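You operate a simulated robot arm through the tools that you are given. There is no shell and no other tool. Be economical: measure what you need, move in short steps, check, and stop when the job is done.

The job below is to be done with a simulated robot arm. You get a single attempt, and the scene is never put back.

## Task
Put things in order on the console top. At the end: the blue travel mug stands on top of the beige barley box; the orange citrus half is on the beige round board; the purple pudding jar from the console top stands where the green round tin stood; the green round tin stands where the blue travel mug stood; whatever was shut is shut again. Leave all else as you found it, and nothing knocked over.

The check looks at the end state, three seconds after you hand in, the way a careful person would. Anything else that was tipped, shoved, dropped, spilled or broken makes it a failure.

## Robot
A 7-joint arm with a two-finger parallel gripper, fixed in place. Base frame: the origin is at the foot of the arm, x ahead of it, y to its left, z up; the work surface is at about z = 820. Readings come in mm, degrees, newtons and seconds.
With the tool pointing down near the work surface it reaches from about 300 to 700 mm from the base axis. Its first joint turns from -66.0 to 66.0 degrees. Payload 1.57 kg.
Tool frame: the origin (TCP) lies between the finger pads and is the grasp point; the fingertips stand 30 mm ahead of it; z points along the fingers, y is the line along which they close. Largest opening 110 mm; finger width 24, thickness 12; the body of the gripper, 48 by 112 mm, starts 78 mm behind the TCP.
Orientation is that of the tool frame in the base frame, as a unit quaternion [w, x, y, z]. With the fingers straight down and closing along the base's y, the tool's x points along the base's -x, its y along +y and its z along -z.

## Interface
- The arm moves only by the tool move_arm. Its argument "deltas" is a list that holds one entry, the list of rows, each a list of 7 numbers: the shift along the tool's x, y, z in units of 30 mm (1.0 is 30 mm), then the turn, a rotation vector about the tool's x, y, z in units of 5 degrees (1.0 is 5 degrees), then the opening, from 0 (shut) to 1 (fully open). In form: [[[tx, ty, tz, rx, ry, rz, jaw], ...]]. A call has 1 to 8 rows; each row shifts and turns the commanded pose from where the row before left it, along the tool's axes as they then stand. A call with a number of a shift or a turn outside -1 to 1 is refused whole. A row lasts 0.2 s, in which the tool goes at most 50 mm and 8.6 degrees; a call with a longer step from one row to the next is refused whole, and so is a gripper value outside its range. A pose out of reach is approached as far as the arm can. The call stops where the force on the tool passes 40 N (or 10 N more than at its start, if that is more) or the arm is blocked; 0.2 s more then pass. The fingers move at their own pace (about 108 mm/s each) and stop on an object; they squeeze with about 24 N. The grip force told is the motor's: it shows also when the fingers shut on nothing. Time passes only in rows, and 0.2 s behind the last, so rows that do not move let the fingers close. It gives the time, the measured TCP pose, the force on the tool (base axes), the opening and the grip force at its end, in the units of the frame above (readings bear some noise).
- Cameras (640 x 400 px; columns grow to the right, rows downward): "scene" is fixed at [161.8, -392.7, 1399.3]; the picture's right is [0.80, -0.60, 0.00], its down [-0.38, -0.51, -0.77] and it looks along [0.46, 0.61, -0.64] (base axes); focal length 372 px, centre (320, 200). "wrist" rides on the gripper at [-36, 0, -80] in the tool frame; the picture's right is [0.00, -1.00, 0.00], its down [0.97, 0.00, -0.24] and it looks along [0.24, 0.00, 0.97] (tool axes); focal length 218 px, centre (320, 200).
- snapshot(camera): a new picture of that camera. It takes no simulated time.
- probe_pixels(camera, pixels): for up to 12 pixels [column, row] of the newest picture of that camera ("zoom" is the newest enlarged one), the place [x, y, z] in the base frame of the surface seen there, good to about 2 mm. It takes no simulated time.
- close_up(camera, box): a new picture of the part [left, top, right, bottom] of that camera's present view, enlarged. It takes no simulated time.
- hand_in(): hands the job in; it is judged then, once.

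Work in short steps. Measure before you move; look again where a grasp or a placing could have gone wrong, and mend it. You have 80 turns and 38 pictures in all, those below and enlarged ones among them. Open the gripper and draw the arm clear of the work before you hand the job in, unless the task says otherwise; then end with one line.

The tools are called after "Call:" as name(argument=value, ...) on one line, values as JSON. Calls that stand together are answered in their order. move_arm: Moves the arm, as the interface text tells. Its arguments: {"type":"object","properties":{"deltas":{"type":"array"}},"required":["deltas"]} The other tools are called the same way: snapshot (camera) takes a picture; probe_pixels (camera, pixels) gives the place of the surface under pixels of a picture; close_up (camera, box) takes an enlarged picture of a part of a camera's view; hand_in () hands the job in.

At the start:

```text
time: 0.0
tcp_pos: [367.7, 8.5, 1123.7]
tool_rot: [0.0, 0.0, 1.0, 0.001]
force: [-0.3, 0.5, -0.5]
width: 110.0
finger_force: 0.2
```

scene: 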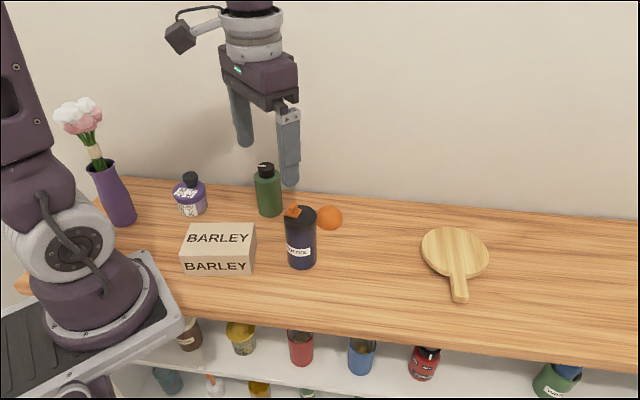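
wrist: 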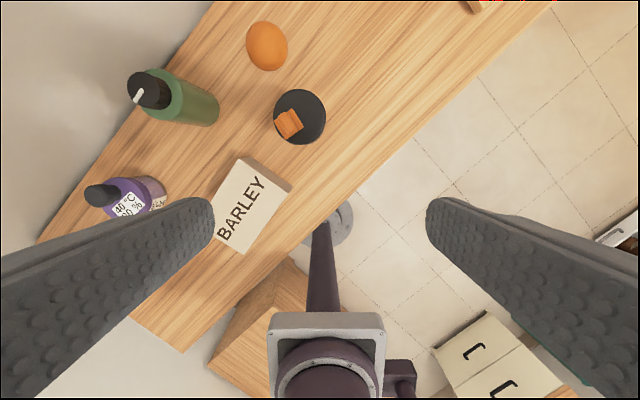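

The scene shows the barley box around (218,250), a dark mug with an orange item on its lid (300,235), a green object (268,190), a purple jar (190,195) and a board (455,255). I'll enlarge these to identify them.

Call:
close_up(camera="scene", box=[160, 150, 360, 275])

Call:
close_up(camera="scene", box=[130, 300, 610, 400])

```text
3.20 times, centred on (260, 212) of scene
```

zoom: 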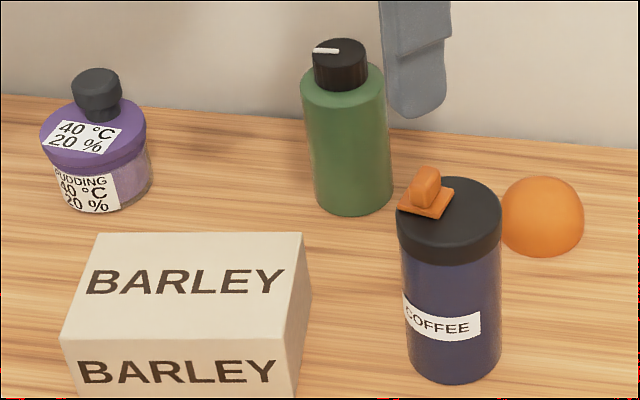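

```text
1.33 times, centred on (370, 350) of scene
```

zoom: 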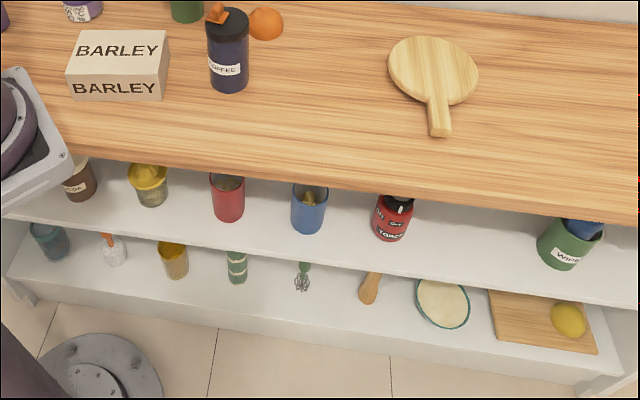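

The green cylinder is the tin, and the mug carries a COFFEE label. I'll probe the key points in the scene view.

Call:
probe_pixels(camera="scene", pixels=[[188, 210], [192, 181], [190, 192], [267, 167], [270, 200], [270, 215], [308, 216], [300, 255], [302, 268], [330, 208], [330, 217], [330, 228]])

Call:
probe_pixels(camera="scene", pixels=[[190, 225], [254, 224], [252, 247], [182, 258], [218, 240], [216, 268], [425, 245], [455, 229], [486, 255], [455, 250], [460, 298], [350, 290]])

Call:
probe_pixels(camera="wrist", pixels=[[266, 45], [249, 45], [285, 45], [266, 24], [266, 68], [150, 90], [200, 110], [300, 100], [315, 118], [100, 195], [155, 190], [250, 195]])

```text
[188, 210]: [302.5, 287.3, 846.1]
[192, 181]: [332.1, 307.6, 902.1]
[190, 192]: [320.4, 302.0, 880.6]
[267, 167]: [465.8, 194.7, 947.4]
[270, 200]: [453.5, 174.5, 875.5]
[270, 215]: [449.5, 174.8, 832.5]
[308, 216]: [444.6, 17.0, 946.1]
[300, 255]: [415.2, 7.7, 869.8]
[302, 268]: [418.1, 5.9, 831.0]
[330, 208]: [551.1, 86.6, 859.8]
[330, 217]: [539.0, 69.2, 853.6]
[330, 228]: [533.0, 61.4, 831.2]
```

```text
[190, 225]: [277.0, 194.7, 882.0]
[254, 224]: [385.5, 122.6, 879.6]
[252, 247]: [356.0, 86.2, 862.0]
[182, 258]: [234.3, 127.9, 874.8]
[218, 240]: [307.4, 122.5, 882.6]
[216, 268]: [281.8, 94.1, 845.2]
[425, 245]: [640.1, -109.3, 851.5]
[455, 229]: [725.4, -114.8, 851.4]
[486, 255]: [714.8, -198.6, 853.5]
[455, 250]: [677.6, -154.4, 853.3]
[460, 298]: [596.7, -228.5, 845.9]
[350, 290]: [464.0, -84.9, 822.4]
```

```text
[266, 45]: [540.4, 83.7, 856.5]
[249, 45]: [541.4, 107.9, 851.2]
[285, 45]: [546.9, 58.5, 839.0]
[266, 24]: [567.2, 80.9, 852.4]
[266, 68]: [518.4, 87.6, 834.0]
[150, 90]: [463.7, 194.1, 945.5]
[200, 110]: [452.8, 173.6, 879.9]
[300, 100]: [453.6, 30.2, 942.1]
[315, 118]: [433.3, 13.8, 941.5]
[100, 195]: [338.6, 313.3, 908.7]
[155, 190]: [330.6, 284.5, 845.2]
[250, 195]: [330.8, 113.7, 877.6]
```

Estimates so far: mug centre (434,31) with lid top at 945, tin centre (465,196), box top centre (310,126) at z 881, citrus (541,83), board (683,-155). I'll move above the mug and look from the wrist, and also probe the vase.

Call:
move_arm(deltas=[[[-0.75, 0.25, 0, 0, 0, 0, 1], [-0.75, 0.25, 0, 0, 0, 0, 1], [-0.72, 0.25, 0, 0, 0, 0, 1], [0, 0, 1, 0, 0, 0, 1], [0, 0, 1, 0, 0, 0, 1], [0, 0, 0.5, 0, 0, 0, 1]]])

Call:
snapshot(camera="wrist")

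Call:
probe_pixels(camera="scene", pixels=[[110, 170], [115, 200], [122, 222], [80, 115], [98, 105], [95, 150], [195, 200], [176, 195], [205, 198]])

```text
time: 1.4
tcp_pos: [434.6, 31.9, 1050.0]
tool_rot: [0.0, 0.0, 1.0, 0.0]
force: [0.2, -0.3, -0.5]
width: 110.1
finger_force: 0.0
```

```text
33 pictures are left
```

wrist: 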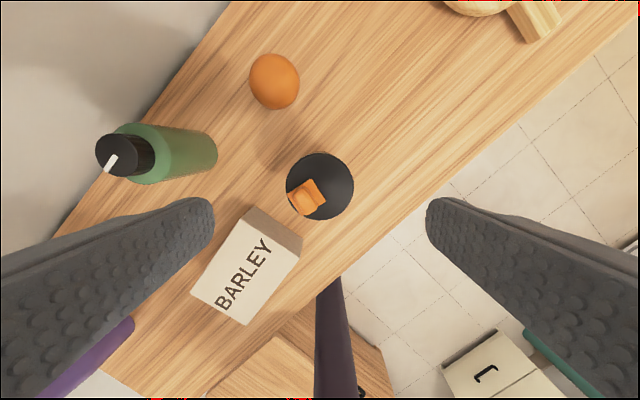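

```text
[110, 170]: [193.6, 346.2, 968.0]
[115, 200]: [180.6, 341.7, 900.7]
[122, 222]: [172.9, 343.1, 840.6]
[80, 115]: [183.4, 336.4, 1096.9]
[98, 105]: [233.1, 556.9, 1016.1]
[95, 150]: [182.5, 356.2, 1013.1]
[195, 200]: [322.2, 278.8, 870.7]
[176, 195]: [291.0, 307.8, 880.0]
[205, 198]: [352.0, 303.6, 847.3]
```

The lid centre at (320,187) works out to (436,32), directly under the tool. I'll descend to z≈893 and close.

Call:
move_arm(deltas=[[[-0.03, 0, 0.9, 0, 0, 0, 1], [0, 0, 0.9, 0, 0, 0, 1], [0, 0, 0.9, 0, 0, 0, 1], [0, 0, 0.9, 0, 0, 0, 1], [0, 0, 0.9, 0, 0, 0, 1], [0, 0, 0.73, 0, 0, 0, 1], [0, 0, 0, 0, 0, 0, 0], [0, 0, 0, 0, 0, 0, 0]]])

```text
time: 3.2
tcp_pos: [435.1, 31.7, 895.1]
tool_rot: [0.0, 0.0, 1.0, 0.001]
force: [0.4, -0.2, -0.5]
width: 59.2
finger_force: 24.0
```

It gripped at width 59. Lifting 90 mm straight up.

Call:
move_arm(deltas=[[[0, 0, -0.4, 0, 0, 0, 0], [0, 0, -0.7, 0, 0, 0, 0], [0, 0, -0.7, 0, 0, 0, 0], [0, 0, -0.7, 0, 0, 0, 0], [0, 0, -0.5, 0, 0, 0, 0], [0, 0, 0, 0, 0, 0, 0]]])

Call:
close_up(camera="scene", box=[160, 130, 400, 280])

Call:
probe_pixels(camera="scene", pixels=[[191, 227], [253, 227], [248, 246], [183, 246], [218, 236]])

```text
time: 4.6
tcp_pos: [435.4, 31.9, 982.6]
tool_rot: [0.001, 0.0, 1.0, 0.0]
force: [0.5, -0.5, -1.6]
width: 59.2
finger_force: 24.1
```

```text
2.67 times, centred on (280, 205) of scene
```

zoom: 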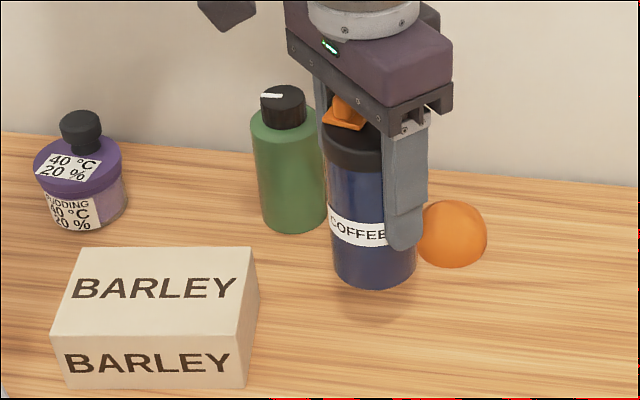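

```text
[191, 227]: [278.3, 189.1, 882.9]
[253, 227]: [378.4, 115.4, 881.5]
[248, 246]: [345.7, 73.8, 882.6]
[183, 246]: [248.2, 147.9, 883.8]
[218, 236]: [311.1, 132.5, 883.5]
```

The mug bottom is at about z 908, clear of the box top at 883. By projection the box top centre is (307,125), so I'll carry the mug there.

Call:
move_arm(deltas=[[[0.4, 0.3, 0, 0, 0, 0, 0], [0.56, 0.4, 0, 0, 0, 0, 0], [0.56, 0.4, 0, 0, 0, 0, 0], [0.56, 0.4, 0, 0, 0, 0, 0], [0.56, 0.4, 0, 0, 0, 0, 0], [0.56, 0.4, 0, 0, 0, 0, 0], [0.56, 0.4, 0, 0, 0, 0, 0], [0.5, 0.4, 0, 0, 0, 0, 0]]])

Call:
snapshot(camera="scene")

```text
time: 6.4
tcp_pos: [307.2, 123.7, 981.8]
tool_rot: [0.0, 0.001, 1.0, 0.0]
force: [-1.3, 0.0, -2.9]
width: 59.5
finger_force: 23.5
```

```text
31 pictures are left
```

scene: 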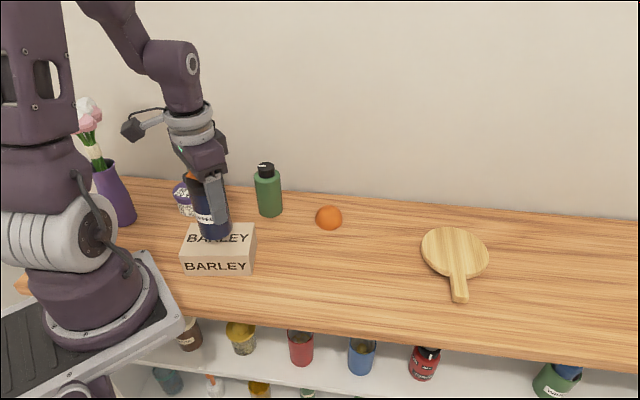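

Reached (307,124), with about 24 mm between the mug bottom and the box. Lowering gently.

Call:
move_arm(deltas=[[[0, 0, 0.3, 0, 0, 0, 0], [0, 0.02, 0.25, 0, 0, 0, 0], [0, 0, 0.13, 0, 0, 0, 0], [0, 0, 0.05, 0, 0, 0, 0], [0, 0, 0, 0, 0, 0, 0]]])

```text
time: 7.6
tcp_pos: [307.2, 123.7, 960.0]
tool_rot: [0.0, -0.001, 1.0, 0.0]
force: [0.3, 0.3, -1.4]
width: 59.4
finger_force: 24.2
```

Not yet in contact (force z −1.4). Stepping down about 1 mm at a time.

Call:
move_arm(deltas=[[[0, 0, 0.04, 0, 0, 0, 0], [0, 0, 0.03, 0, 0, 0, 0], [0, 0, 0, 0, 0, 0, 0]]])

```text
time: 8.4
tcp_pos: [306.1, 125.9, 957.8]
tool_rot: [0.0, 0.0, 1.0, 0.0]
force: [-0.4, 0.1, -1.0]
width: 59.6
finger_force: 24.2
```

Call:
move_arm(deltas=[[[0, 0, 0.04, 0, 0, 0, 0], [0, 0, 0.03, 0, 0, 0, 0], [0, 0, 0, 0, 0, 0, 0]]])

Call:
close_up(camera="scene", box=[160, 150, 320, 280])

```text
time: 9.2
tcp_pos: [307.1, 123.7, 957.1]
tool_rot: [0.001, 0.0, 1.0, 0.0]
force: [0.4, 0.8, -1.8]
width: 59.6
finger_force: 23.8
```

```text
3.08 times, centred on (240, 215) of scene
```

zoom: 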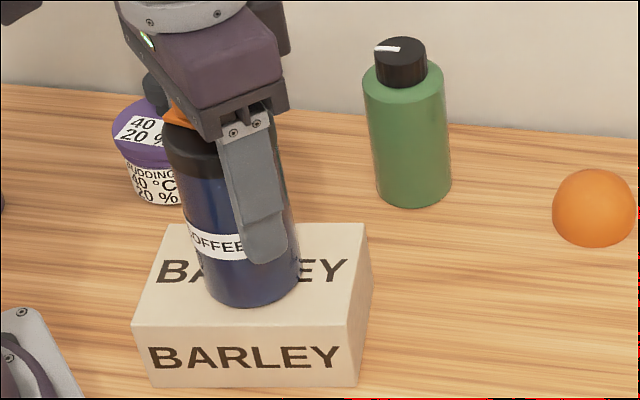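

I'll measure the gap by probing the mug's lower edge and the box in front of it.

Call:
probe_pixels(camera="zoom", pixels=[[240, 304], [240, 300], [240, 296], [240, 290], [240, 280], [240, 308], [240, 312], [215, 292], [120, 240]])

```text
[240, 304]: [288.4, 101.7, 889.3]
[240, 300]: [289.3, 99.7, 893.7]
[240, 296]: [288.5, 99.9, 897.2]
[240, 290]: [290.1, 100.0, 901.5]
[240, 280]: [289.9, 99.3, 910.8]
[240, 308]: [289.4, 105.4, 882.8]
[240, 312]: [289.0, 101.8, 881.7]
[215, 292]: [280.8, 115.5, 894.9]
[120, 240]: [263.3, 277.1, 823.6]
```

The gap looks like about 2–3 mm, so I'll continue down in small steps.

Call:
move_arm(deltas=[[[0, 0, 0.04, 0, 0, 0, 0], [0, 0, 0.04, 0, 0, 0, 0], [0, 0, 0, 0, 0, 0, 0]]])

```text
time: 10.0
tcp_pos: [306.6, 124.0, 953.8]
tool_rot: [0.0, -0.001, 1.0, 0.0]
force: [-0.2, -0.7, 17.1]
width: 59.8
finger_force: 24.0
```

Contact at 17 N. I'll back off about 0.5 mm, open, and rise straight up.

Call:
move_arm(deltas=[[[0, 0, -0.02, 0, 0, 0, 0.0], [0, 0, 0, 0, 0, 0, 0.75], [0, 0, 0, 0, 0, 0, 0.9], [0, 0, -0.5, 0, 0, 0, 0.9], [0, 0, -1, 0, 0, 0, 0.9], [0, 0, -1, 0, 0, 0, 0.9], [0, 0, -1, 0, 0, 0, 0.9], [0, 0, -0.8, 0, 0, 0, 0.9]]])

Call:
snapshot(camera="wrist")

Call:
snapshot(camera="scene")

```text
time: 11.8
tcp_pos: [308.4, 125.5, 1083.4]
tool_rot: [0.0, -0.001, 1.0, 0.0]
force: [0.2, 0.2, 0.2]
width: 99.0
finger_force: 0.0
```

```text
29 pictures are left
```

wrist: 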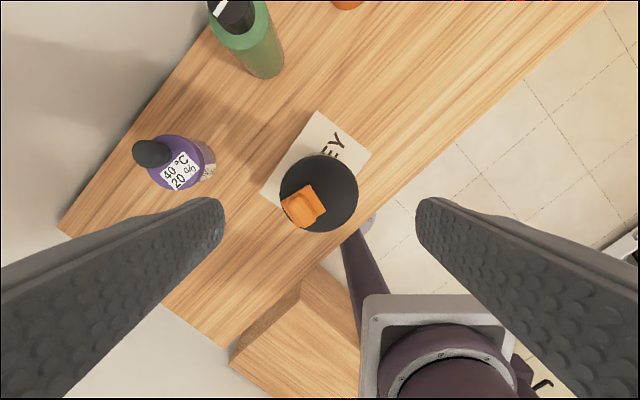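

```text
28 pictures are left
```

scene: 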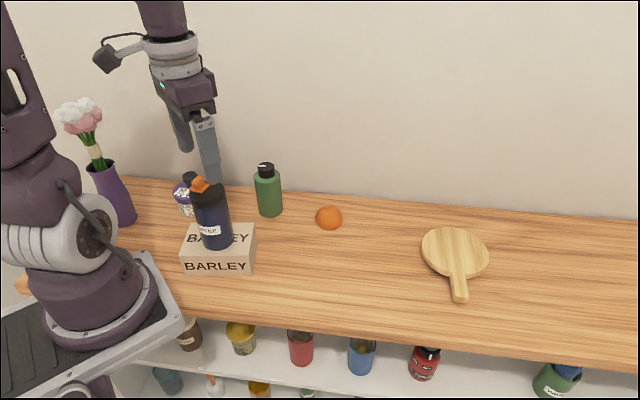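

The mug stands on the box. Next I'll move above the tin at about (465,196).

Call:
move_arm(deltas=[[[-0.6, 0.3, 0, 0, 0, 0, 0.9], [-0.9, 0.4, 0, 0, 0, 0, 0.9], [-0.9, 0.4, 0, 0, 0, 0, 0.9], [-0.9, 0.4, 0, 0, 0, 0, 0.9], [-0.9, 0.4, 0, 0, 0, 0, 1], [-0.9, 0.4, 0, 0, 0, 0, 1], [-0.12, 0.05, 0.5, 0, 0, 0, 1]]])

Call:
snapshot(camera="wrist")

```text
time: 13.4
tcp_pos: [463.2, 194.4, 1068.1]
tool_rot: [0.0, 0.001, 1.0, 0.0]
force: [0.1, 0.1, 0.4]
width: 110.1
finger_force: 0.1
```

```text
27 pictures are left
```

wrist: 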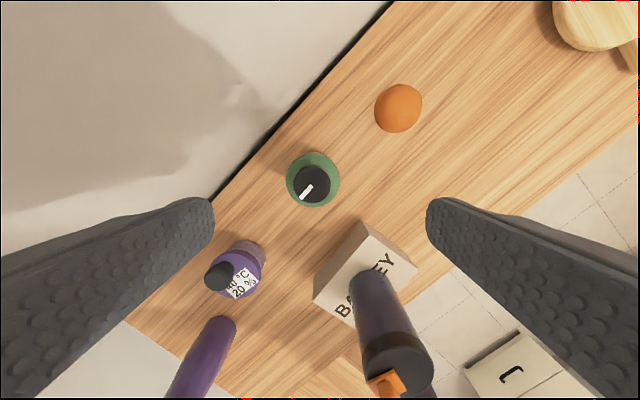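

Measuring the tin cap and the nearby wall and back edge before descending.

Call:
probe_pixels(camera="wrist", pixels=[[312, 183], [320, 190], [293, 182], [333, 180], [313, 158], [260, 150], [255, 140], [240, 100], [300, 100], [225, 275], [250, 250], [398, 108]])

```text
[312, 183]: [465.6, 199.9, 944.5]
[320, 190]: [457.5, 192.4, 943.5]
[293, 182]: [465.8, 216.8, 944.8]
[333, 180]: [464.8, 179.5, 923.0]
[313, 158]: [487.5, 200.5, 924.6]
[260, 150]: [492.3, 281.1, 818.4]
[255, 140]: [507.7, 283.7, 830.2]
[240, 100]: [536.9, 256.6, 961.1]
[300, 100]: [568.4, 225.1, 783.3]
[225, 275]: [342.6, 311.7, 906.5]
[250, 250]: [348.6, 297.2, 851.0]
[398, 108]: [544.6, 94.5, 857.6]
```

Tin centre is (465,200), r≈28. The wall is about 90 mm away along its normal, which leaves room. Centring and descending to z≈885.

Call:
move_arm(deltas=[[[-0.06, 0.18, 0.9, 0, 0, 0, 1], [0, 0, 0.9, 0, 0, 0, 1], [0, 0, 0.9, 0, 0, 0, 1], [0, 0, 0.9, 0, 0, 0, 1], [0, 0, 0.9, 0, 0, 0, 1], [0, 0, 0.9, 0, 0, 0, 1], [0, 0, 0.7, 0, 0, 0, 1], [0, 0, 0, 0, 0, 0, 1]]])

Call:
move_arm(deltas=[[[0, 0, 0, 0, 0, 0, 0], [0, 0, 0, 0, 0, 0, 0], [0, 0, 0, 0, 0, 0, 0]]])

```text
time: 15.2
tcp_pos: [464.2, 197.9, 885.4]
tool_rot: [0.001, 0.0, 1.0, 0.0]
force: [0.4, -0.9, -0.2]
width: 109.5
finger_force: 0.0
```

```text
time: 16.0
tcp_pos: [465.7, 198.7, 885.5]
tool_rot: [0.0, 0.0, 1.0, 0.0]
force: [0.6, 0.4, 0.2]
width: 57.6
finger_force: 23.9
```

Gripped at width 57.6. Lifting 60 mm.

Call:
move_arm(deltas=[[[0, 0, -0.3, 0, 0, 0, 0], [0, 0, -0.6, 0, 0, 0, 0], [0, 0, -0.6, 0, 0, 0, 0], [0, 0, -0.5, 0, 0, 0, 0], [0, 0, 0, 0, 0, 0, 0]]])

Call:
snapshot(camera="scene")

```text
time: 17.2
tcp_pos: [465.9, 199.2, 946.3]
tool_rot: [0.0, 0.0, 1.0, -0.001]
force: [-0.1, -0.9, -1.6]
width: 57.3
finger_force: 23.9
```

```text
26 pictures are left
```

scene: 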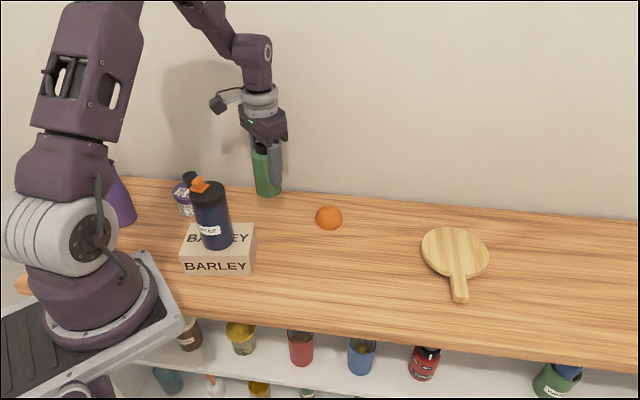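

The tin is up. Carrying it to the mug's former spot (436,32).

Call:
move_arm(deltas=[[[0.12, -0.4, 0, 0, 0, 0, 0], [0.125, -0.74, 0, 0, 0, 0, 0], [0.125, -0.74, 0, 0, 0, 0, 0], [0.125, -0.74, 0, 0, 0, 0, 0], [0.125, -0.74, 0, 0, 0, 0, 0], [0.125, -0.74, 0, 0, 0, 0, 0], [0.125, -0.74, 0, 0, 0, 0, 0], [0.125, -0.74, 0, 0, 0, 0, 0]]])

Call:
move_arm(deltas=[[[0, 0, 0.4, 0, 0, 0, 0], [0, 0, 0.6, 0, 0, 0, 0], [0, 0, 0.5, 0, 0, 0, 0], [0, 0, 0.3, 0, 0, 0, 0], [0, 0, 0, 0, 0, 0, 0]]])

```text
time: 19.0
tcp_pos: [436.2, 32.2, 945.0]
tool_rot: [0.0, 0.0, 1.0, 0.0]
force: [0.7, -0.9, -0.2]
width: 57.1
finger_force: 24.0
```

```text
time: 20.2
tcp_pos: [433.3, 33.3, 890.9]
tool_rot: [-0.001, 0.0, 1.0, 0.0]
force: [-0.2, 0.6, -2.5]
width: 57.1
finger_force: 24.2
```

Now feeling for contact over the last few millimetres (expected near 885).

Call:
move_arm(deltas=[[[0, 0, 0.05, 0, 0, 0, 0], [0, 0, 0.05, 0, 0, 0, 0], [0, 0, 0.05, 0, 0, 0, 0], [0, 0, 0, 0, 0, 0, 0]]])

```text
time: 21.2
tcp_pos: [436.1, 34.0, 886.4]
tool_rot: [-0.001, 0.0, 1.0, 0.0]
force: [-1.0, -0.4, -1.0]
width: 57.3
finger_force: 23.5
```

Call:
move_arm(deltas=[[[0, 0, 0.04, 0, 0, 0, 0], [0, 0, 0.04, 0, 0, 0, 0], [0, 0, 0, 0, 0, 0, 0]]])

```text
time: 22.0
tcp_pos: [435.1, 32.7, 885.9]
tool_rot: [0.0, 0.0, 1.0, 0.0]
force: [-3.8, 3.7, 16.7]
width: 57.4
finger_force: 24.1
```

Contact at 17 N. Releasing and rising.

Call:
move_arm(deltas=[[[0, 0, -0.02, 0, 0, 0, 0.0], [0, 0, 0, 0, 0, 0, 0.75], [0, 0, 0, 0, 0, 0, 1], [0, 0, -0.5, 0, 0, 0, 1], [0, 0, -1, 0, 0, 0, 1], [0, 0, -1, 0, 0, 0, 1], [0, 0, -1, 0, 0, 0, 1], [0, 0, -1, 0, 0, 0, 1]]])

Call:
snapshot(camera="scene")

Call:
snapshot(camera="wrist")

```text
time: 23.8
tcp_pos: [436.0, 32.5, 1020.3]
tool_rot: [-0.001, -0.001, 1.0, 0.0]
force: [-0.6, -0.8, 0.8]
width: 110.1
finger_force: 0.0
```

```text
25 pictures are left
```

scene: 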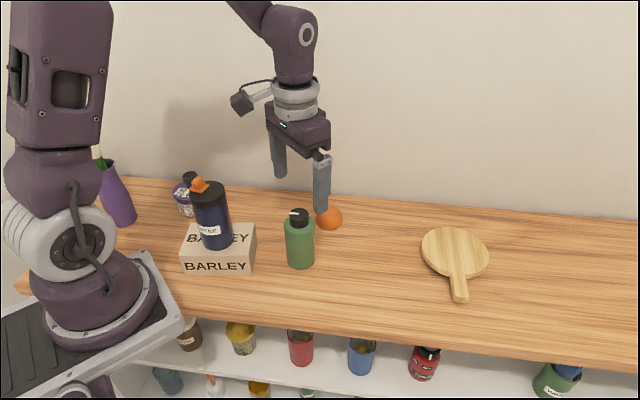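

```text
24 pictures are left
```

wrist: 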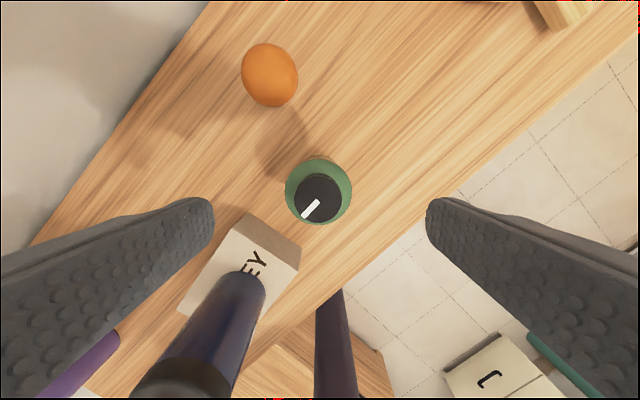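

The tin stands at the mug's old spot. Next the jar: rise and move over to about (335,310).

Call:
move_arm(deltas=[[[0, 0, -1, 0, 0, 0, 1], [0, 0.3, -0.67, 0, 0, 0, 1], [0.33, 1, 0, 0, 0, 0, 1], [0.33, 1, 0, 0, 0, 0, 1], [0.33, 1, 0, 0, 0, 0, 1], [0.33, 1, 0, 0, 0, 0, 1], [0.33, 1, 0, 0, 0, 0, 1], [0.33, 1, 0, 0, 0, 0, 1]]])

Call:
move_arm(deltas=[[[0.45, 1, 0, 0, 0, 0, 1], [0.45, 1, 0, 0, 0, 0, 1], [0.45, 0.95, 0, 0, 0, 0, 1], [0, 0, 0, 0, 0, 0, 1]]])

Call:
snapshot(camera="wrist")

```text
time: 25.6
tcp_pos: [376.0, 221.7, 1070.3]
tool_rot: [0.001, 0.001, 1.0, 0.0]
force: [-0.5, 0.8, 0.0]
width: 110.1
finger_force: 0.0
```

```text
time: 26.6
tcp_pos: [336.9, 309.8, 1071.2]
tool_rot: [0.0, 0.0, 1.0, 0.0]
force: [0.1, 0.1, 0.1]
width: 110.1
finger_force: 0.1
```

```text
23 pictures are left
```

wrist: 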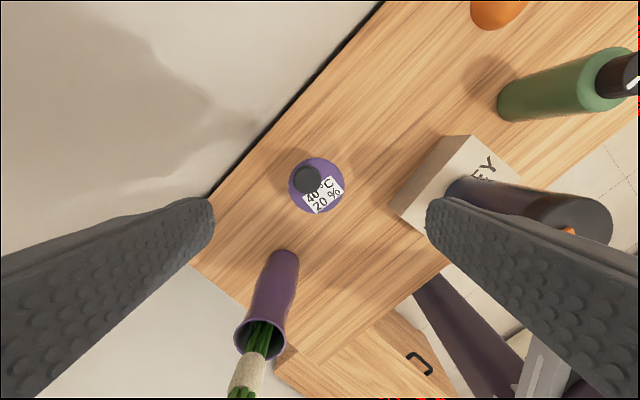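

Lid circle centre is near (316,185). Probing the lid, knob, flowers and wall.

Call:
probe_pixels(camera="wrist", pixels=[[306, 180], [292, 190], [340, 175], [320, 162], [322, 208], [316, 198], [285, 262], [245, 335], [247, 380], [240, 130], [262, 140]])

Call:
close_up(camera="scene", box=[60, 90, 260, 240])

```text
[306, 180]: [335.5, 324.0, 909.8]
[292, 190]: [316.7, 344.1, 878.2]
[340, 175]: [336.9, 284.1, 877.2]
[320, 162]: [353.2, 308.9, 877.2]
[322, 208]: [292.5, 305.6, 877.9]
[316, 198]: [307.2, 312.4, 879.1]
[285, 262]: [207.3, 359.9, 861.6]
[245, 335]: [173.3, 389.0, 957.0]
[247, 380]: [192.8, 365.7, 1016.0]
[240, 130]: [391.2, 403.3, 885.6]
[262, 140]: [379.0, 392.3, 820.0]
```

```text
2.67 times, centred on (160, 165) of scene
```

zoom: 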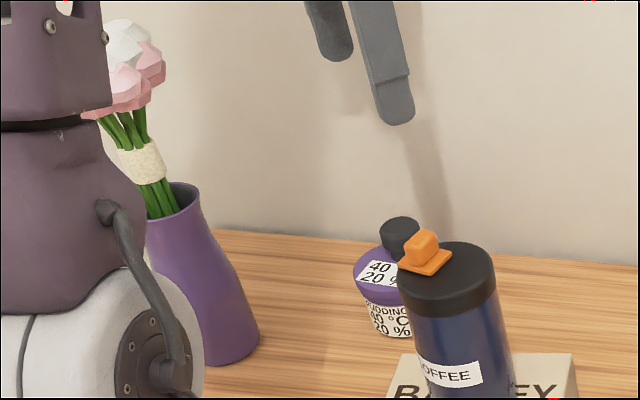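

Lid centre is (324,314), r≈34 at z 878, and the knob top is 910. Descending to z≈857, which puts the fingertips at 827.

Call:
move_arm(deltas=[[[0.43, 0.14, 0.6, 0, 0, 0, 1], [0, 0, 1, 0, 0, 0, 1], [0, 0, 1, 0, 0, 0, 1], [0, 0, 1, 0, 0, 0, 1], [0, 0, 1, 0, 0, 0, 1], [0, 0, 1, 0, 0, 0, 1], [0, 0, 0.8, 0, 0, 0, 1], [0, 0, 0, 0, 0, 0, 1]]])

Call:
snapshot(camera="wrist")

```text
time: 28.4
tcp_pos: [323.5, 315.4, 878.6]
tool_rot: [0.0, 0.0, 1.0, 0.0]
force: [0.3, 0.2, -0.2]
width: 110.2
finger_force: 0.1
```

```text
21 pictures are left
```

wrist: 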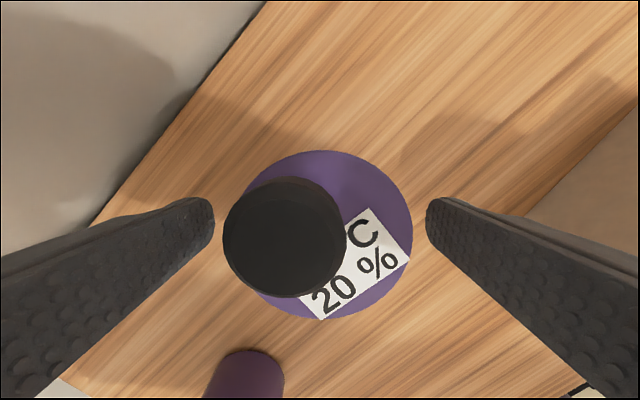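

The jar is centred between the fingers. Descending another 22 mm and closing.

Call:
move_arm(deltas=[[[0, 0, 0.4, 0, 0, 0, 1], [0, 0, 0.33, 0, 0, 0, 1], [0, 0, 0, 0, 0, 0, 0.75], [0, 0, 0, 0, 0, 0, 0], [0, 0, 0, 0, 0, 0, 0], [0, 0, 0, 0, 0, 0, 0]]])

Call:
move_arm(deltas=[[[0, 0, -0.2, 0, 0, 0, 0], [0, 0, -0.3, 0, 0, 0, 0], [0, 0, 0, 0, 0, 0, 0]]])

Call:
close_up(camera="scene", box=[130, 130, 250, 230])

```text
time: 29.8
tcp_pos: [323.4, 313.4, 856.0]
tool_rot: [0.0, 0.0, 1.0, 0.001]
force: [-1.1, -1.0, 0.4]
width: 69.9
finger_force: 24.4
```

```text
time: 30.6
tcp_pos: [323.2, 314.6, 870.8]
tool_rot: [0.0, 0.0, 1.0, 0.0]
force: [0.2, 0.3, -3.4]
width: 69.5
finger_force: 24.2
```

```text
4.00 times, centred on (190, 180) of scene
```

zoom: 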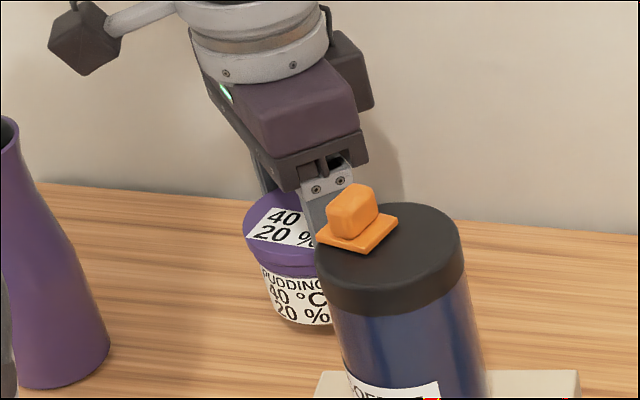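

The jar and lid rose together. Lifting more and carrying it to the tin's former spot (465,200).

Call:
move_arm(deltas=[[[0, 0, -0.5, 0, 0, 0, 0], [0, 0, -0.7, 0, 0, 0, 0], [-0.4, -0.32, -0.3, 0, 0, 0, 0], [-0.8, -0.65, 0, 0, 0, 0, 0], [-0.8, -0.65, 0, 0, 0, 0, 0], [-0.8, -0.65, 0, 0, 0, 0, 0], [-0.8, -0.65, 0, 0, 0, 0, 0], [-0.8, -0.65, 0, 0, 0, 0, 0]]])

Call:
move_arm(deltas=[[[-0.32, -0.25, 0.2, 0, 0, 0, 0], [0, 0, 0.6, 0, 0, 0, 0], [0, 0, 0.6, 0, 0, 0, 0], [0, 0, 0.2, 0, 0, 0, 0], [0, 0, 0, 0, 0, 0, 0]]])

Call:
close_up(camera="scene", box=[190, 130, 350, 230])

```text
time: 32.4
tcp_pos: [454.2, 207.5, 918.4]
tool_rot: [0.0, 0.0, 1.0, 0.0]
force: [-0.6, 0.8, -1.4]
width: 70.2
finger_force: 23.6
```

```text
time: 33.6
tcp_pos: [464.1, 199.9, 869.7]
tool_rot: [0.0, 0.0, 1.0, -0.001]
force: [-0.1, 0.7, -2.7]
width: 69.5
finger_force: 24.5
```

```text
4.00 times, centred on (270, 180) of scene
```

zoom: 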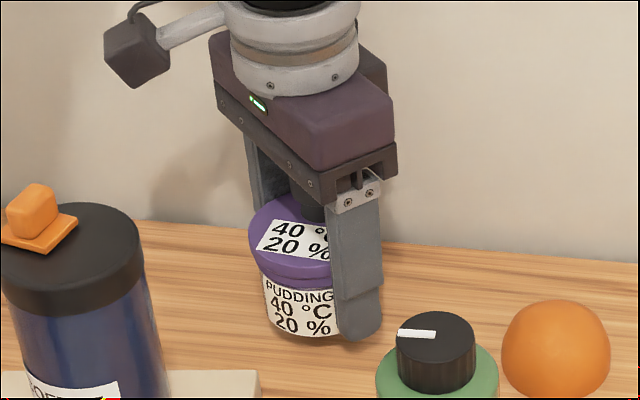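

The jar hangs over the spot, about 14 mm up. Lowering most of the way, then in small steps.

Call:
move_arm(deltas=[[[0, 0, 0.2, 0, 0, 0, 0], [0, 0, 0.15, 0, 0, 0, 0], [0, 0, 0.04, 0, 0, 0, 0], [0, 0, 0, 0, 0, 0, 0]]])

Call:
move_arm(deltas=[[[0, 0, 0.04, 0, 0, 0, 0], [0, 0, 0.03, 0, 0, 0, 0], [0, 0, 0, 0, 0, 0, 0]]])

```text
time: 34.6
tcp_pos: [463.7, 200.2, 857.9]
tool_rot: [0.0, 0.0, 1.0, 0.0]
force: [0.3, 0.4, -1.4]
width: 69.6
finger_force: 23.9
```

```text
time: 35.4
tcp_pos: [463.8, 200.2, 857.1]
tool_rot: [-0.001, 0.0, 1.0, 0.0]
force: [-3.7, -3.7, 15.4]
width: 69.7
finger_force: 23.7
```

Contact at 15 N. Releasing and rising clear of the knob.

Call:
move_arm(deltas=[[[0, 0, -0.02, 0, 0, 0, 0.0], [0, 0, 0, 0, 0, 0, 0.8], [0, 0, 0, 0, 0, 0, 1], [0, 0, -0.5, 0, 0, 0, 1], [0, 0, -1, 0, 0, 0, 1], [0, 0, -1, 0, 0, 0, 1], [0, 0, -1, 0, 0, 0, 1], [0, 0, -1, 0, 0, 0, 1]]])

Call:
snapshot(camera="scene")

Call:
snapshot(camera="wrist")

```text
time: 37.2
tcp_pos: [464.9, 202.5, 990.6]
tool_rot: [0.0, 0.0, 1.0, 0.0]
force: [0.5, -0.2, 0.6]
width: 110.4
finger_force: 0.1
```

```text
18 pictures are left
```

scene: 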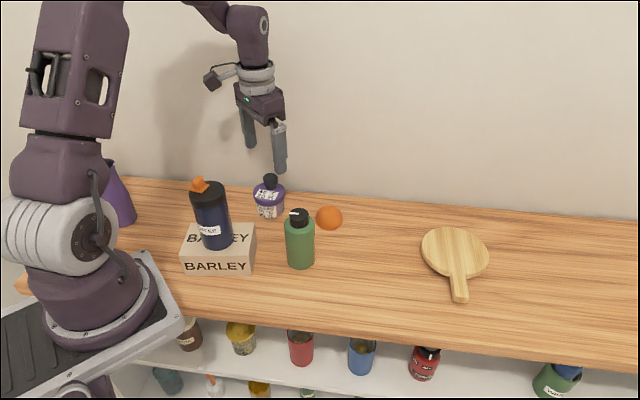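

```text
17 pictures are left
```

wrist: 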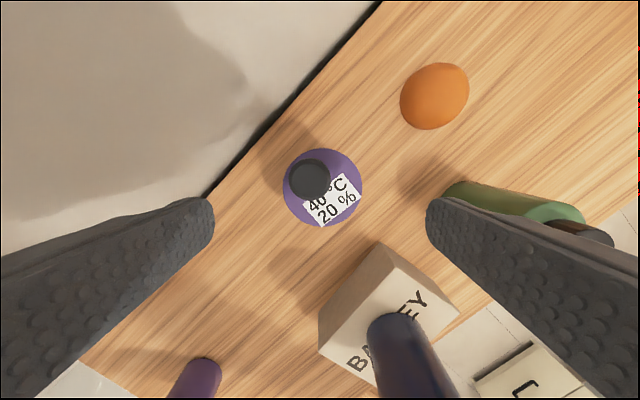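

The jar stands in place. Now moving above the citrus at about (543,84).

Call:
move_arm(deltas=[[[-0.5, -0.7, 0, 0, 0, 0, 1], [-0.52, -0.8, 0, 0, 0, 0, 1], [-0.52, -0.8, 0, 0, 0, 0, 1], [-0.52, -0.8, 0, 0, 0, 0, 1], [-0.52, -0.82, 0, 0, 0, 0, 1], [0, 0, 0, 0, 0, 0, 1]]])

Call:
snapshot(camera="wrist")

Call:
close_up(camera="scene", box=[280, 180, 380, 250])

```text
time: 38.6
tcp_pos: [541.3, 81.3, 989.0]
tool_rot: [0.0, 0.0, 1.0, 0.0]
force: [0.2, -0.4, -0.8]
width: 110.1
finger_force: 0.0
```

```text
16 pictures are left
```

wrist: 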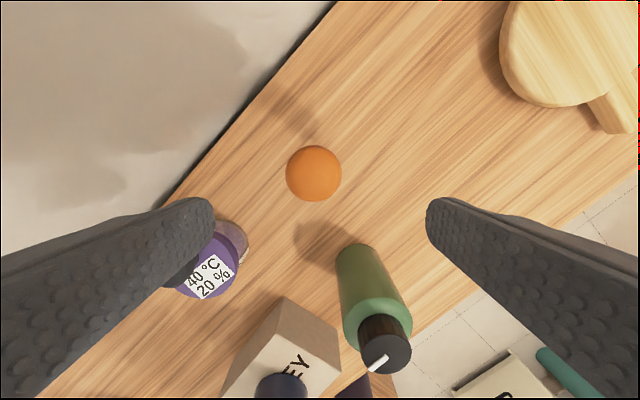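

```text
5.71 times, centred on (330, 215) of scene
```

zoom: 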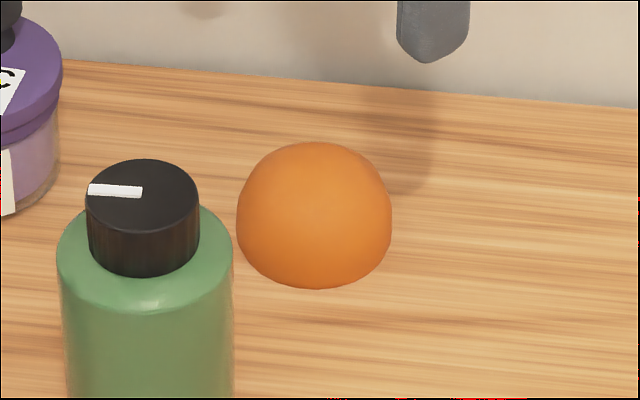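

Probing the citrus outline in the wrist view, along with the board.

Call:
probe_pixels(camera="wrist", pixels=[[314, 173], [290, 173], [338, 173], [314, 150], [314, 197], [520, 50], [560, 30], [550, 95], [600, 60], [610, 110], [590, 20]])

Call:
probe_pixels(camera="scene", pixels=[[424, 245], [440, 233], [455, 230], [470, 233], [487, 255], [470, 268], [440, 268], [430, 260], [425, 265], [455, 250], [459, 285]])

```text
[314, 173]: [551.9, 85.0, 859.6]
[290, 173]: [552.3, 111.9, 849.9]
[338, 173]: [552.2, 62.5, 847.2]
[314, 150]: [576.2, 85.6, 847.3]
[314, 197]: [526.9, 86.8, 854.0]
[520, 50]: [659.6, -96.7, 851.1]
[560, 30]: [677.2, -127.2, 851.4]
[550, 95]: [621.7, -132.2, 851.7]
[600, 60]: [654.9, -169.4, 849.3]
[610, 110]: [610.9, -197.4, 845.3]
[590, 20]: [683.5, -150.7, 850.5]
```

```text
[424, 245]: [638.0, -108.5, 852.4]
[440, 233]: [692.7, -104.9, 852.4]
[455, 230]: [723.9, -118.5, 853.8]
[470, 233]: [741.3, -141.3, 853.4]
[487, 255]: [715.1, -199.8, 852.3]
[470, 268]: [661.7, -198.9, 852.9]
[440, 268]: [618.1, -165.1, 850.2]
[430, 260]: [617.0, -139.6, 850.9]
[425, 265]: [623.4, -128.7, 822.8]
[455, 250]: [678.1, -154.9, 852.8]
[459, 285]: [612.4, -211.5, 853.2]
```

Citrus centre is (551,86), r≈29, top 860. The board centre is about (679,-155), r≈62, top 852. Descending on the citrus.

Call:
move_arm(deltas=[[[-0.32, 0.16, 0.6, 0, 0, 0, 1], [0, 0, 0.9, 0, 0, 0, 1], [0, 0, 0.9, 0, 0, 0, 1], [0, 0, 0.9, 0, 0, 0, 1], [0, 0, 0.8, 0, 0, 0, 1], [0, 0, 0.4, 0, 0, 0, 1], [0, 0, 0, 0, 0, 0, 1]]])

Call:
move_arm(deltas=[[[0, 0, 0, 0, 0, 0, 0.6], [0, 0, 0, 0, 0, 0, 0], [0, 0, 0, 0, 0, 0, 0], [0, 0, 0, 0, 0, 0, 0]]])

Call:
snapshot(camera="wrist")

```text
time: 40.2
tcp_pos: [551.8, 87.4, 855.7]
tool_rot: [0.0, 0.0, 1.0, 0.0]
force: [-1.2, -0.2, 0.2]
width: 110.0
finger_force: 0.1
```

```text
time: 41.2
tcp_pos: [551.2, 88.1, 856.1]
tool_rot: [0.0, 0.0, 1.0, 0.0]
force: [0.8, 0.2, 1.5]
width: 60.4
finger_force: 24.0
```

```text
14 pictures are left
```

wrist: 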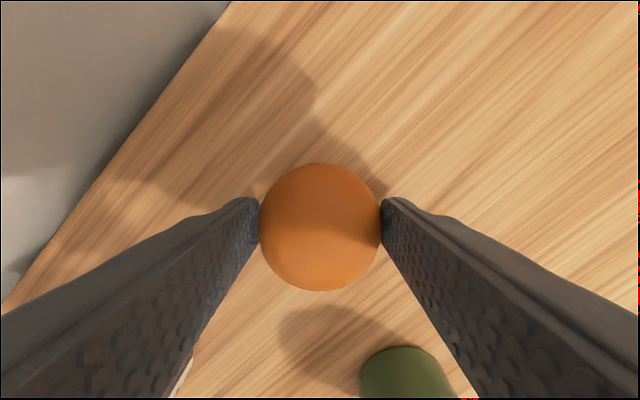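

It's held across its 60 mm diameter. Lifting 75 mm slowly and checking.

Call:
move_arm(deltas=[[[0, 0, -0.2, 0, 0, 0, 0], [0, 0, -0.4, 0, 0, 0, 0], [0, 0, -0.6, 0, 0, 0, 0], [0, 0, -0.6, 0, 0, 0, 0], [0, 0, -0.5, 0, 0, 0, 0], [0, 0, -0.2, 0, 0, 0, 0], [0, 0, 0, 0, 0, 0, 0]]])

Call:
close_up(camera="scene", box=[240, 110, 400, 240])

```text
time: 42.8
tcp_pos: [551.8, 86.8, 931.3]
tool_rot: [0.001, 0.0, 1.0, -0.001]
force: [-1.1, -0.3, -0.7]
width: 60.5
finger_force: 23.6
```

```text
3.08 times, centred on (320, 175) of scene
```

zoom: 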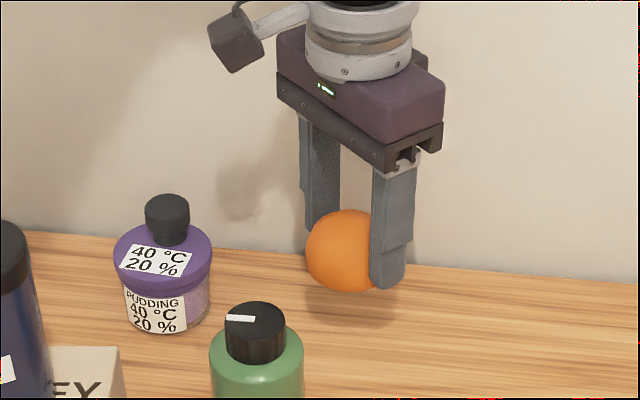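

The citrus is held and level. Carrying it toward the board, aiming for (662,-146).

Call:
move_arm(deltas=[[[-0.2, -0.44, 0, 0, 0, 0, 0], [-0.4, -0.84, 0, 0, 0, 0, 0], [-0.4, -0.84, 0, 0, 0, 0, 0], [-0.4, -0.84, 0, 0, 0, 0, 0], [-0.4, -0.84, 0, 0, 0, 0, 0], [-0.4, -0.84, 0, 0, 0, 0, 0], [-0.4, -0.84, 0, 0, 0, 0, 0], [-0.4, -0.84, 0, 0, 0, 0, 0]]])

Call:
move_arm(deltas=[[[-0.35, -0.73, 0, 0, 0, 0, 0], [-0.32, -0.71, 0, 0, 0, 0, 0], [0, 0, 0, 0, 0, 0, 0]]])

Call:
snapshot(camera="wrist")

Call:
snapshot(camera="scene")

```text
time: 44.6
tcp_pos: [640.8, -103.1, 931.0]
tool_rot: [0.0, 0.001, 1.0, 0.0]
force: [0.4, -0.2, -0.7]
width: 60.4
finger_force: 23.9
```

```text
time: 45.4
tcp_pos: [662.3, -146.4, 932.0]
tool_rot: [0.001, 0.0, 1.0, 0.0]
force: [0.5, 0.2, -0.3]
width: 60.4
finger_force: 24.2
```

```text
12 pictures are left
```

wrist: 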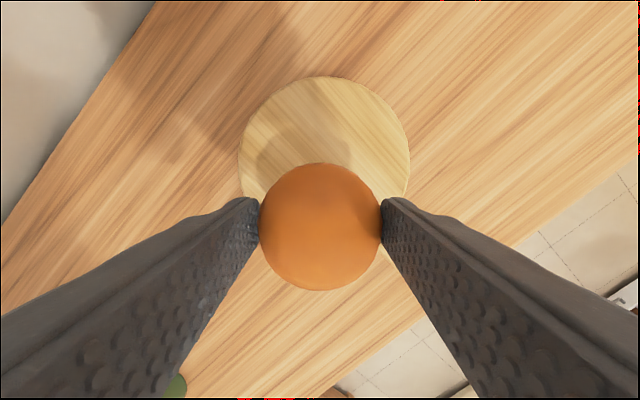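

```text
11 pictures are left
```

scene: 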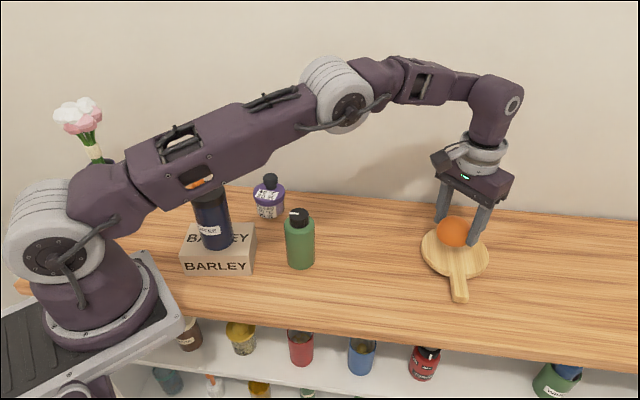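

The arm plane is about 190 mm from the mug laterally, so it's clear. Lowering toward the expected contact at TCP ≈ 887.

Call:
move_arm(deltas=[[[0, 0, 0.3, 0, 0, 0, 0], [0, 0, 0.4, 0, 0, 0, 0], [0, 0, 0.4, 0, 0, 0, 0], [0, 0, 0.2, 0, 0, 0, 0], [0, 0, 0.07, 0, 0, 0, 0], [0, 0, 0, 0, 0, 0, 0]]])

Call:
move_arm(deltas=[[[0, 0, 0.04, 0, 0, 0, 0], [0, 0, 0.03, 0, 0, 0, 0], [0, 0, 0, 0, 0, 0, 0]]])

```text
time: 46.8
tcp_pos: [661.7, -145.5, 888.9]
tool_rot: [0.0, 0.001, 1.0, 0.0]
force: [0.4, -0.8, -0.9]
width: 60.5
finger_force: 24.0
```

```text
time: 47.6
tcp_pos: [661.6, -146.2, 886.7]
tool_rot: [-0.001, 0.0, 1.0, 0.0]
force: [0.1, -0.5, -0.9]
width: 60.3
finger_force: 24.1
```

Call:
move_arm(deltas=[[[0, 0, 0.03, 0, 0, 0, 0], [0, 0, 0.03, 0, 0, 0, 0], [0, 0, 0, 0, 0, 0, 0]]])

```text
time: 48.4
tcp_pos: [661.7, -146.0, 885.1]
tool_rot: [0.0, 0.001, 1.0, 0.0]
force: [0.4, 0.6, -0.7]
width: 60.3
finger_force: 24.2
```

Still no contact, so continuing in 1 mm steps.

Call:
move_arm(deltas=[[[0, 0, 0.03, 0, 0, 0, 0], [0, 0, 0.03, 0, 0, 0, 0], [0, 0, 0, 0, 0, 0, 0]]])

```text
time: 49.2
tcp_pos: [661.7, -145.1, 885.3]
tool_rot: [0.001, 0.0, 1.0, 0.0]
force: [-3.6, 1.5, 10.4]
width: 60.5
finger_force: 23.5
```

Contact at 10 N on the board. Releasing and rising.

Call:
move_arm(deltas=[[[0, 0, -0.01, 0, 0, 0, 0.0], [0, 0, 0, 0, 0, 0, 0.8], [0, 0, 0, 0, 0, 0, 1], [0, 0, -0.5, 0, 0, 0, 1], [0, 0, -1, 0, 0, 0, 1], [0, 0, -1, 0, 0, 0, 1], [0.3, 0, -1, 0, 0, 0, 1], [0.5, 0, -1, 0, 0, 0, 1]]])

Call:
move_arm(deltas=[[[1, 0, -0.8, 0, 0, 0, 1], [1, 0, -0.8, 0, 0, 0, 1], [1, 0, 0, 0, 0, 0, 1], [1, 0, 0, 0, 0, 0, 1], [1, 0, 0, 0, 0, 0, 1], [0, 0, 0, 0, 0, 0, 1]]])

Call:
snapshot(camera="scene")

Call:
close_up(camera="scene", box=[160, 150, 500, 310])

```text
time: 51.0
tcp_pos: [636.7, -145.6, 1019.7]
tool_rot: [0.0, 0.0, 1.0, 0.0]
force: [0.9, -0.4, 0.3]
width: 109.8
finger_force: 0.1
```

```text
time: 52.4
tcp_pos: [489.2, -145.8, 1067.9]
tool_rot: [0.0, 0.001, 1.0, 0.0]
force: [-0.7, 0.1, -0.2]
width: 110.0
finger_force: 0.0
```

```text
10 pictures are left
```

scene: 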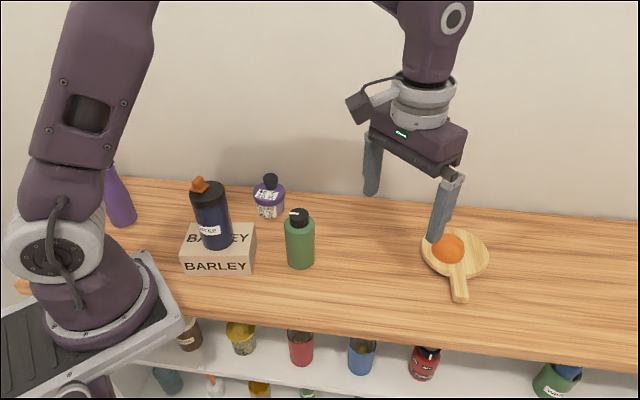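

```text
1.88 times, centred on (330, 230) of scene
```

zoom: 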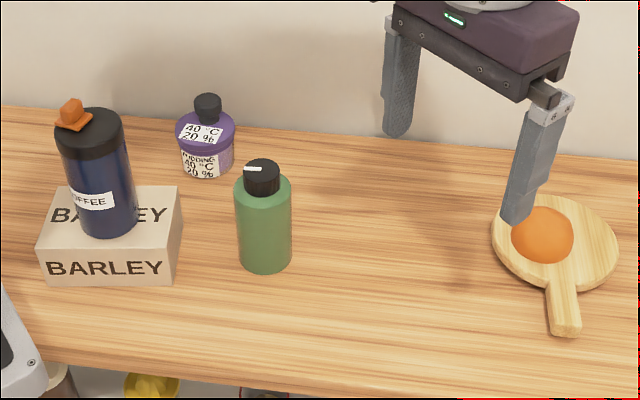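

All four objects are placed and upright, the board and box haven't shifted, and the open gripper is clear at z 1068. Handing in.

Call:
hand_in()

```text
The job is handed in.
```

The job is handed in: the mug stands on the barley box, the tin on the mug's old spot, the pudding jar (lid still on) on the tin's old spot, and the citrus half on the round board. In the last pictures everything on the console top was upright and nothing else appeared to have moved.
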